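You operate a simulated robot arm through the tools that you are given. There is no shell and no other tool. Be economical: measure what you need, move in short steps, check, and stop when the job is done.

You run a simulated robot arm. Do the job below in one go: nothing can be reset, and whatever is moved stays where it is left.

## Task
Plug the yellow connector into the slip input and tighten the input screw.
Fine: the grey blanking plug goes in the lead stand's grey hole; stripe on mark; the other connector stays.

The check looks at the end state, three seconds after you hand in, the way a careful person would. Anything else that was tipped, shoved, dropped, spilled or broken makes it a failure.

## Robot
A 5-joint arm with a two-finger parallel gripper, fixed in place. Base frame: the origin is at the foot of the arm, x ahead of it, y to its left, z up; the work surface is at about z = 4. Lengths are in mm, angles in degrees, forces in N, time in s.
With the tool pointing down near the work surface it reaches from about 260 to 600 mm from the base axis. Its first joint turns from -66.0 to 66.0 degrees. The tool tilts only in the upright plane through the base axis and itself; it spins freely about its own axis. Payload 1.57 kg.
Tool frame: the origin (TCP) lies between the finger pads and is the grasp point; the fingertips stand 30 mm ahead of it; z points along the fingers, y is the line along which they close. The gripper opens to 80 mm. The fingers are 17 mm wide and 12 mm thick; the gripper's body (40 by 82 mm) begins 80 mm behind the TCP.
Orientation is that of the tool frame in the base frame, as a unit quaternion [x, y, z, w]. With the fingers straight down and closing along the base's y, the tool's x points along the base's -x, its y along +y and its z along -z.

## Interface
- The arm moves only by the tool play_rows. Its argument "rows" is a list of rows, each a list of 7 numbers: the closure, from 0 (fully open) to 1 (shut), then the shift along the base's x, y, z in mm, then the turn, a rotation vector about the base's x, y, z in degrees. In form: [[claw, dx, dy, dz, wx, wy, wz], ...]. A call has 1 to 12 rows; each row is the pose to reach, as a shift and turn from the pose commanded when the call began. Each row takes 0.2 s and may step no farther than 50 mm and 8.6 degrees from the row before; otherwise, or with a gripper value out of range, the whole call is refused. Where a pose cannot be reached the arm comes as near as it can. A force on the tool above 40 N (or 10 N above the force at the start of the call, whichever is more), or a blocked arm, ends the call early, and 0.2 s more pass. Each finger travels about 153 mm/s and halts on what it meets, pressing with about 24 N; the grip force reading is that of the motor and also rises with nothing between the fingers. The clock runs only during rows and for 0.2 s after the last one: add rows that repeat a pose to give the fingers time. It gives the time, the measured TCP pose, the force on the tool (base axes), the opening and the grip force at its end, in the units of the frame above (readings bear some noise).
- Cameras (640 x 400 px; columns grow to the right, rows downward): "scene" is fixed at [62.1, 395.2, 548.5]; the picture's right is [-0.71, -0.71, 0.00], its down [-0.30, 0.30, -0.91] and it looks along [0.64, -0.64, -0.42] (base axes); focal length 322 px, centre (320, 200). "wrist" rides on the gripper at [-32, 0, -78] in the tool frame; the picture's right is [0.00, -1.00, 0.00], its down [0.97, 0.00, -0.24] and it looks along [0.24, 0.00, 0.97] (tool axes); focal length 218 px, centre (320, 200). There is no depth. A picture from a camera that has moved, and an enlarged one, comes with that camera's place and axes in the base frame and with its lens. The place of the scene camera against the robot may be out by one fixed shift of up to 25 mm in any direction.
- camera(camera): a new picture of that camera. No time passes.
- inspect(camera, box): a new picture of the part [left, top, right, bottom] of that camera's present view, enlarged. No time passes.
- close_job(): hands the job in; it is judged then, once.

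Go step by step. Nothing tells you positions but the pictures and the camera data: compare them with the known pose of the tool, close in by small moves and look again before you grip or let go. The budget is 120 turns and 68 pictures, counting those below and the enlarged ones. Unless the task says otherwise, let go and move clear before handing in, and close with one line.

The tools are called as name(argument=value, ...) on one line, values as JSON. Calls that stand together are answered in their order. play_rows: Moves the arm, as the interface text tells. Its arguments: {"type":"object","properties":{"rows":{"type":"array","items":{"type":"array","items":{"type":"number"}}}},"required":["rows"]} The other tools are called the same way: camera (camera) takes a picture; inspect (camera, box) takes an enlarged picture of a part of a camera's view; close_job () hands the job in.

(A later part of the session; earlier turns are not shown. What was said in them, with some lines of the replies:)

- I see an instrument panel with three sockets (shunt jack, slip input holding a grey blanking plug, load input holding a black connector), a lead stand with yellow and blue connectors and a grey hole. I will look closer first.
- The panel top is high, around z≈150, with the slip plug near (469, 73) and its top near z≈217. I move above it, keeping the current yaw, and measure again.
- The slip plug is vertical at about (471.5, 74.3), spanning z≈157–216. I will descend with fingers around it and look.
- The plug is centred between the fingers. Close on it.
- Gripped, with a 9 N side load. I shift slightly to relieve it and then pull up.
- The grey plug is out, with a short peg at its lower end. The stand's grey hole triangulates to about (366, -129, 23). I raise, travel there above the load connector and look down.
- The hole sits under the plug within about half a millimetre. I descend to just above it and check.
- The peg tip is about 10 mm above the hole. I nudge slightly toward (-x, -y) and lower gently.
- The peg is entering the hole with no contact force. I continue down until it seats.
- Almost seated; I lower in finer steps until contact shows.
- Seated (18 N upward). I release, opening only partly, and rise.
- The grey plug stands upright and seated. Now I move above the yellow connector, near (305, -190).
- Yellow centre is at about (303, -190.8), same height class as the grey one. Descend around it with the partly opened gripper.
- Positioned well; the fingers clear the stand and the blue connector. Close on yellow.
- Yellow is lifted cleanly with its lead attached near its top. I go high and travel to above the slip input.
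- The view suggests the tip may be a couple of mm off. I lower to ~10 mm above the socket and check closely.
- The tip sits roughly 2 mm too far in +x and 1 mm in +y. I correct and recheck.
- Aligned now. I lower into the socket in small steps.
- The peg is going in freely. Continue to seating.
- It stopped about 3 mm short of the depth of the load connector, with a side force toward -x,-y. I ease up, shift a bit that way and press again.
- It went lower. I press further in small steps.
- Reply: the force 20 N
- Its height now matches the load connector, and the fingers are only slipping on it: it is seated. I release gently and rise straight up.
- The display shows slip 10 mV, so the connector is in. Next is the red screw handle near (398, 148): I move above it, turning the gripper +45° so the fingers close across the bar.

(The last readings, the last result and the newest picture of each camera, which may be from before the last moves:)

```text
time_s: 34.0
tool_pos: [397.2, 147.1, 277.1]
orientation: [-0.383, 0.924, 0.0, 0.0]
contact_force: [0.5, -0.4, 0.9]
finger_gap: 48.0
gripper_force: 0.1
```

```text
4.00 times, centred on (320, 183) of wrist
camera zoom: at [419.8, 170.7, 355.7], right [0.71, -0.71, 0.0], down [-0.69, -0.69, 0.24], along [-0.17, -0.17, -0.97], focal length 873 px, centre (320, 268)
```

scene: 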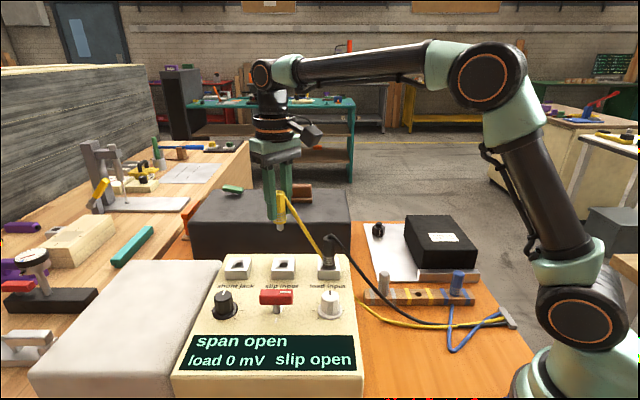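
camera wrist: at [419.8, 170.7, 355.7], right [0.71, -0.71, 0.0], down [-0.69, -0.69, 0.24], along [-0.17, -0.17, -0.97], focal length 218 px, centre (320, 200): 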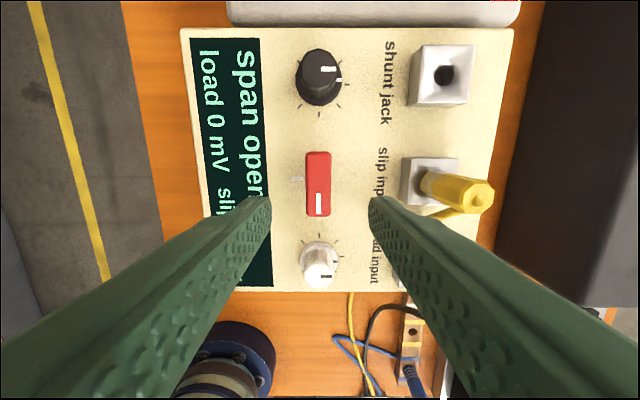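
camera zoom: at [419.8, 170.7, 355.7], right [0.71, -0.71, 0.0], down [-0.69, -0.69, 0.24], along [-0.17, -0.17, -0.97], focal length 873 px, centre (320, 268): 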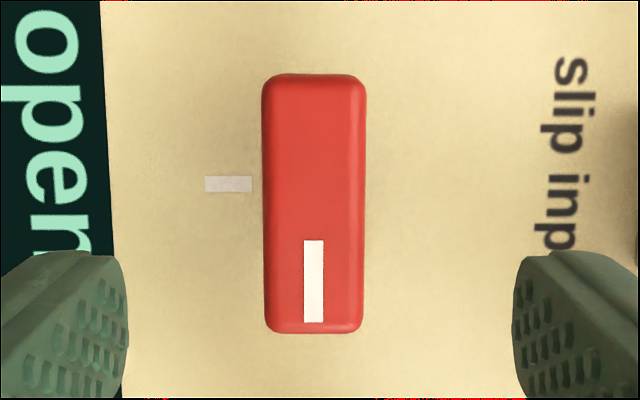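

The bar is aligned with the gripper, and needs a 1.3 mm sideways correction. I descend to put the fingertips beside the bar and check from the scene.

play_rows(rows=[[0.4, -0.9, 0.9, -30, 0, 0, 0], [0.4, -0.9, 0.9, -60, 0, 0, 0], [0.4, -0.9, 0.9, -85, 0, 0, 0], [0.4, -0.9, 0.9, -97, 0, 0, 0], [0.4, -0.9, 0.9, -97, 0, 0, 0]])

inspect(camera="scene", box=[200, 230, 350, 350])

camera(camera="wrist")

```text
time_s: 35.2
tool_pos: [397.3, 149.6, 180.8]
orientation: [-0.383, 0.924, 0.001, 0.0]
contact_force: [0.0, -0.2, 0.6]
finger_gap: 47.6
gripper_force: 0.1
```

```text
3.33 times, centred on (275, 290) of scene
camera zoom: at [62.1, 395.2, 548.5], right [-0.71, -0.71, 0.0], down [-0.3, 0.3, -0.91], along [0.64, -0.64, -0.42], focal length 1073 px, centre (470, -100)
```

zoom: 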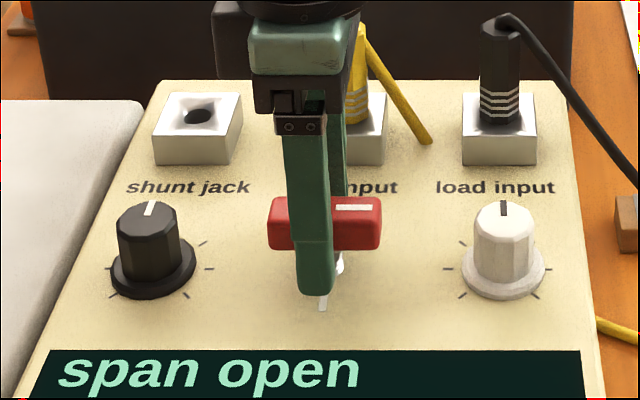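

```text
21 pictures are left
camera wrist: at [419.8, 171.5, 258.3], right [0.71, -0.71, 0.0], down [-0.69, -0.69, 0.24], along [-0.17, -0.17, -0.97], focal length 218 px, centre (320, 200)
```

wrist: 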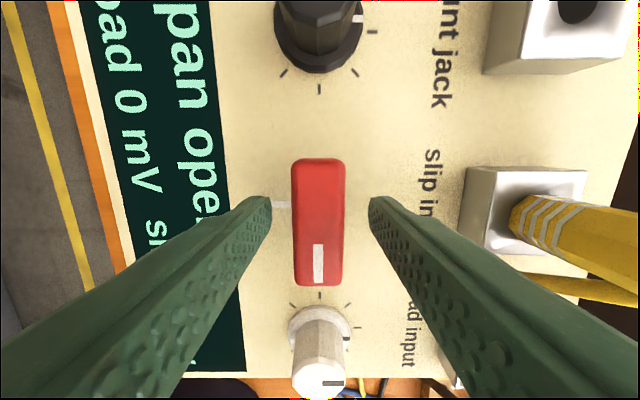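

Fingers straddle the bar evenly. I go 7 mm lower and close.

play_rows(rows=[[0.4, 0, 0, -4, 0, 0, 0], [0.4, 0, 0, -7, 0, 0, 0], [0.6, 0, 0, -7, 0, 0, 0], [0.75, 0, 0, -7, 0, 0, 0], [1, 0, 0, -7, 0, 0, 0], [1, 0, 0, -7, 0, 0, 0]])

```text
time_s: 36.6
tool_pos: [396.4, 149.5, 173.7]
orientation: [-0.383, 0.924, 0.0, 0.001]
contact_force: [-6.3, 11.0, 2.3]
finger_gap: 21.7
gripper_force: 35.2
```

play_rows(rows=[[1, -0.3, 0.5, 0, 0, 0, 0], [1, -0.3, 0.5, 0, 0, 0, 0]])

```text
time_s: 37.2
tool_pos: [396.6, 148.8, 172.9]
orientation: [-0.383, 0.924, 0.001, 0.0]
contact_force: [-2.6, 8.1, 1.2]
finger_gap: 21.9
gripper_force: 34.6
```

play_rows(rows=[[1, -0.3, 0.5, 0, 0, 0, 0], [1, -0.3, 0.5, 0, 0, 0, -5], [1, -0.3, 0.5, 0, 0, 0, -10], [1, -0.3, 0.5, 0, 0, 0, -15], [1, -0.3, 0.5, 0, 0, 0, -15]])

inspect(camera="scene", box=[200, 230, 350, 350])

```text
time_s: 38.4
tool_pos: [397.0, 149.6, 172.6]
orientation: [-0.256, 0.967, 0.0, 0.001]
contact_force: [3.6, -20.4, -3.8]
finger_gap: 22.0
gripper_force: 34.9
```

```text
3.33 times, centred on (275, 290) of scene
camera zoom: at [62.1, 395.2, 548.5], right [-0.71, -0.71, 0.0], down [-0.3, 0.3, -0.91], along [0.64, -0.64, -0.42], focal length 1073 px, centre (470, -100)
```

zoom: 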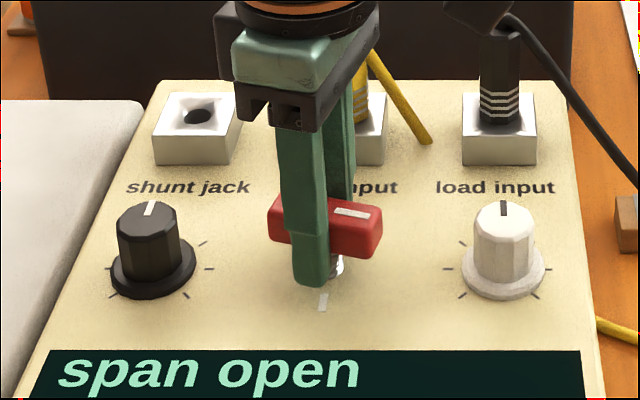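

The handle turns clockwise with the gripper. I correct for the side force and continue.

play_rows(rows=[[1, 0.1, -0.8, 0, 0, 0, 0], [1, 0.1, -0.8, 0, 0, 0, -5], [1, 0.1, -0.8, 0, 0, 0, -10], [1, 0.1, -0.8, 0, 0, 0, -15], [1, 0.1, -0.8, 0, 0, 0, -15]])

```text
time_s: 39.6
tool_pos: [395.9, 147.3, 173.5]
orientation: [-0.129, 0.992, 0.001, 0.001]
contact_force: [15.8, -20.7, -7.7]
finger_gap: 21.8
gripper_force: 34.4
```

play_rows(rows=[[1, 0.6, -0.8, -0.4, 0, 0, 0], [1, 0.6, -0.8, -0.5, 0, 0, -5], [1, 0.6, -0.8, -0.6, 0, 0, -10], [1, 0.6, -0.8, -0.7, 0, 0, -15], [1, 0.6, -0.8, -0.7, 0, 0, -15]])

inspect(camera="wrist", box=[220, 100, 420, 300])

```text
time_s: 40.8
tool_pos: [396.7, 147.8, 172.8]
orientation: [0.001, 1.0, 0.0, -0.001]
contact_force: [-5.4, -7.8, 14.1]
finger_gap: 21.6
gripper_force: 34.5
```

```text
2.00 times, centred on (320, 200) of wrist
camera zoom: at [428.8, 148.6, 251.2], right [0.0, -1.0, 0.0], down [-0.97, 0.0, 0.24], along [-0.24, 0.0, -0.97], focal length 436 px, centre (320, 200)
```

zoom: 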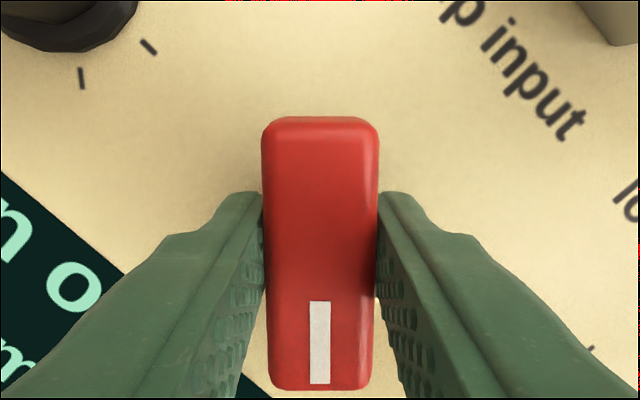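

Halfway (45°), bar well held. I raise slightly to unload z and continue.

play_rows(rows=[[1, -0.1, -0.3, 0.5, 0, 0, 0], [1, -0.1, -0.4, 0.5, 0, 0, -5], [1, -0.1, -0.4, 0.5, 0, 0, -10], [1, -0.1, -0.4, 0.5, 0, 0, -15], [1, -0.1, -0.4, 0.5, 0, 0, -15]])

```text
time_s: 42.0
tool_pos: [396.9, 149.2, 174.1]
orientation: [0.131, 0.991, -0.001, 0.0]
contact_force: [-10.4, 5.6, 10.5]
finger_gap: 21.7
gripper_force: 34.9
```

play_rows(rows=[[1, -0.4, 0.3, 0.3, 0, 0, 0], [1, -0.4, 0.3, 0.3, 0, 0, -5], [1, -0.4, 0.3, 0.3, 0, 0, -10], [1, -0.4, 0.3, 0.3, 0, 0, -15], [1, -0.4, 0.3, 0.3, 0, 0, -15]])

```text
time_s: 43.2
tool_pos: [397.2, 148.2, 174.2]
orientation: [0.26, 0.966, 0.0, 0.001]
contact_force: [3.8, -5.9, -2.9]
finger_gap: 21.5
gripper_force: 34.5
```

play_rows(rows=[[1, 0.1, -0.1, 0, 0, 0, -4], [1, 0.1, -0.2, 0, 0, 0, -8], [1, 0.1, -0.2, 0, 0, 0, -12], [1, 0.1, -0.2, 0, 0, 0, -15], [1, 0.1, -0.2, 0, 0, 0, -15]])

inspect(camera="scene", box=[180, 230, 370, 380])

camera(camera="wrist")

```text
time_s: 44.4
tool_pos: [397.2, 148.4, 173.9]
orientation: [0.383, 0.924, 0.0, -0.001]
contact_force: [4.3, -0.3, -5.9]
finger_gap: 21.9
gripper_force: 34.5
```

```text
2.67 times, centred on (275, 305) of scene
camera zoom: at [62.1, 395.2, 548.5], right [-0.71, -0.71, 0.0], down [-0.3, 0.3, -0.91], along [0.64, -0.64, -0.42], focal length 858 px, centre (440, -80)
```

zoom: 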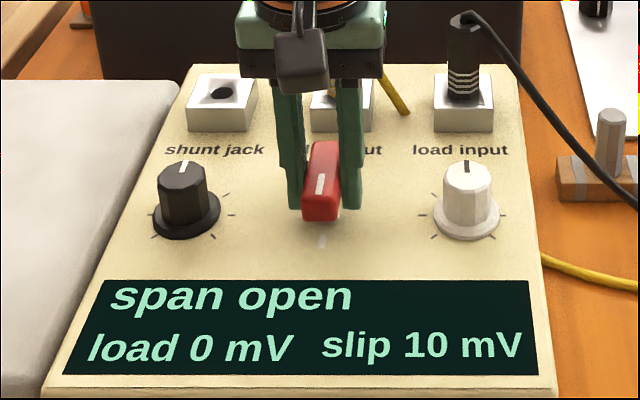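

```text
17 pictures are left
camera wrist: at [419.1, 125.3, 251.2], right [-0.71, -0.71, 0.0], down [-0.69, 0.69, 0.24], along [-0.17, 0.17, -0.97], focal length 218 px, centre (320, 200)
```

wrist: 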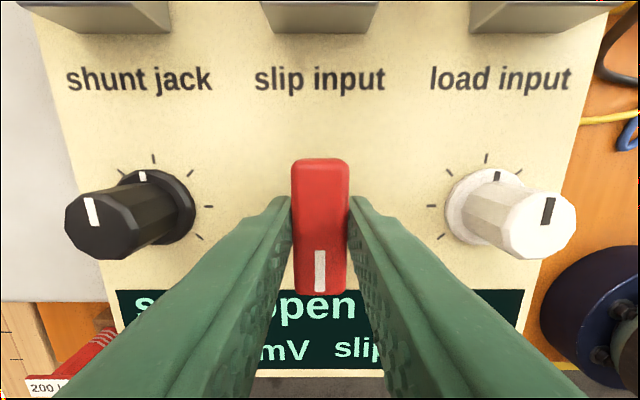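

The stripe now points at the mark. I relieve the residual load, release and rise to check.

play_rows(rows=[[1, 0.2, 0, -0.3, 0, 0, 0], [0.7, 0.2, 0, -0.3, 0, 0, 0], [0.55, 0.2, 0, -0.3, 0, 0, 0], [0.5, 0.2, 0, -0.3, 0, 0, 0], [0.5, 0.2, 0, 15, 0, 0, 0], [0.5, 0.2, 0, 50, 0, 0, 0], [0.5, 0.2, 0, 95, 0, 0, 0], [0.5, 0.2, 0, 120, 0, 0, 0], [0.5, 0.2, 0, 120, 0, 0, 0]])

inspect(camera="wrist", box=[220, 100, 420, 300])

inspect(camera="scene", box=[180, 210, 370, 380])

```text
time_s: 46.4
tool_pos: [397.8, 148.8, 294.9]
orientation: [0.383, 0.924, 0.0, 0.0]
contact_force: [0.0, 0.7, -0.5]
finger_gap: 39.8
gripper_force: 0.0
```

```text
2.00 times, centred on (320, 200) of wrist
camera zoom: at [419.5, 125.4, 372.4], right [-0.71, -0.71, 0.0], down [-0.69, 0.69, 0.24], along [-0.17, 0.17, -0.97], focal length 436 px, centre (320, 200)
```

zoom: 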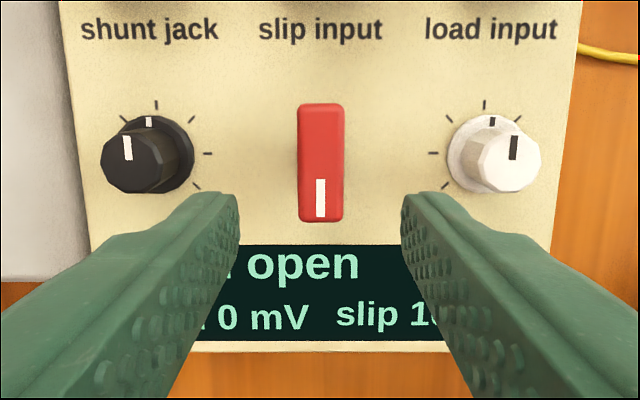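

```text
2.35 times, centred on (275, 295) of scene
camera zoom: at [62.1, 395.2, 548.5], right [-0.71, -0.71, 0.0], down [-0.3, 0.3, -0.91], along [0.64, -0.64, -0.42], focal length 757 px, centre (426, -24)
```

zoom: 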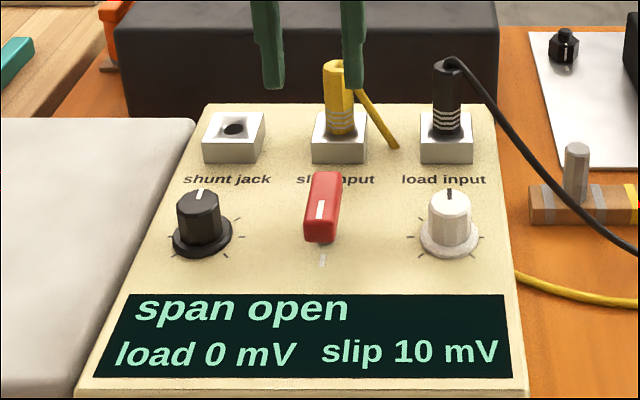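

The stripe is in line with the mark. I move the arm clear and do a final check of all parts.

play_rows(rows=[[0.5, 0, 0, 40, 0, 0, 0], [0.5, 0, -20, 75, 0, 0, 0], [0.5, -5, -60, 80, 0, 0, 0], [0.5, -10, -100, 80, 0, 0, 0], [0.5, -10, -140, 80, 0, 0, 0], [0.5, -10, -180, 80, 0, 0, 0], [0.5, -10, -180, 80, 0, 0, 0]])

camera(camera="scene")

inspect(camera="scene", box=[215, 220, 345, 310])

inspect(camera="scene", box=[355, 240, 525, 350])

```text
time_s: 48.0
tool_pos: [385.9, -33.5, 373.9]
orientation: [0.382, 0.924, 0.0, -0.001]
contact_force: [-0.4, -0.7, 0.4]
finger_gap: 40.1
gripper_force: 0.2
```

```text
14 pictures are left
```

scene: 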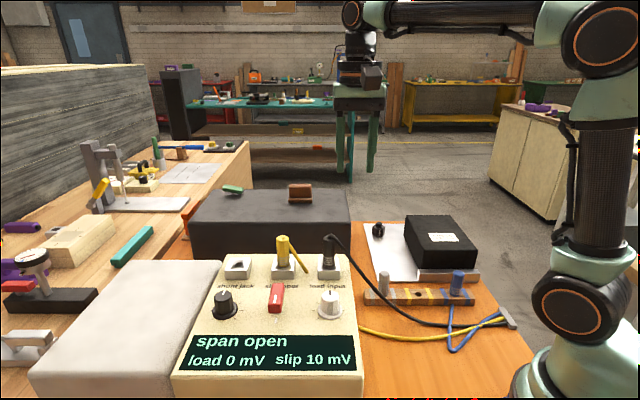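

```text
4.44 times, centred on (280, 265) of scene
camera zoom: at [62.1, 395.2, 548.5], right [-0.71, -0.71, 0.0], down [-0.3, 0.3, -0.91], along [0.64, -0.64, -0.42], focal length 1430 px, centre (498, -89)
```

zoom: 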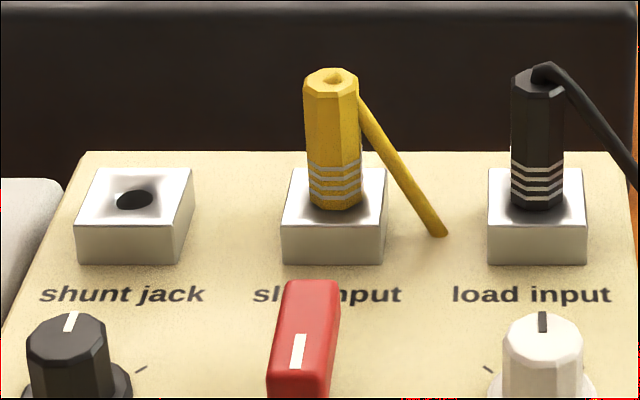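

```text
3.64 times, centred on (440, 295) of scene
camera zoom: at [62.1, 395.2, 548.5], right [-0.71, -0.71, 0.0], down [-0.3, 0.3, -0.91], along [0.64, -0.64, -0.42], focal length 1170 px, centre (-116, -146)
```

zoom: 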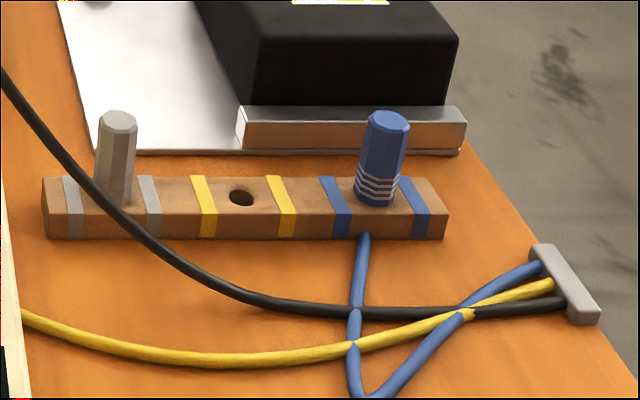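

Everything checks out: yellow is seated level with the load connector, the grey plug is in the grey hole, the stripe is on the mark, and the blue and load connectors and the stand are where they were. Handing in.

close_job()

```text
The job is handed in.
```

The yellow connector is plugged into the slip input (the display reads slip 10 mV), and the input screw is turned 90° clockwise so its stripe is on the mark. The grey blanking plug is in the lead stand's grey hole, and the blue and load connectors were left untouched.
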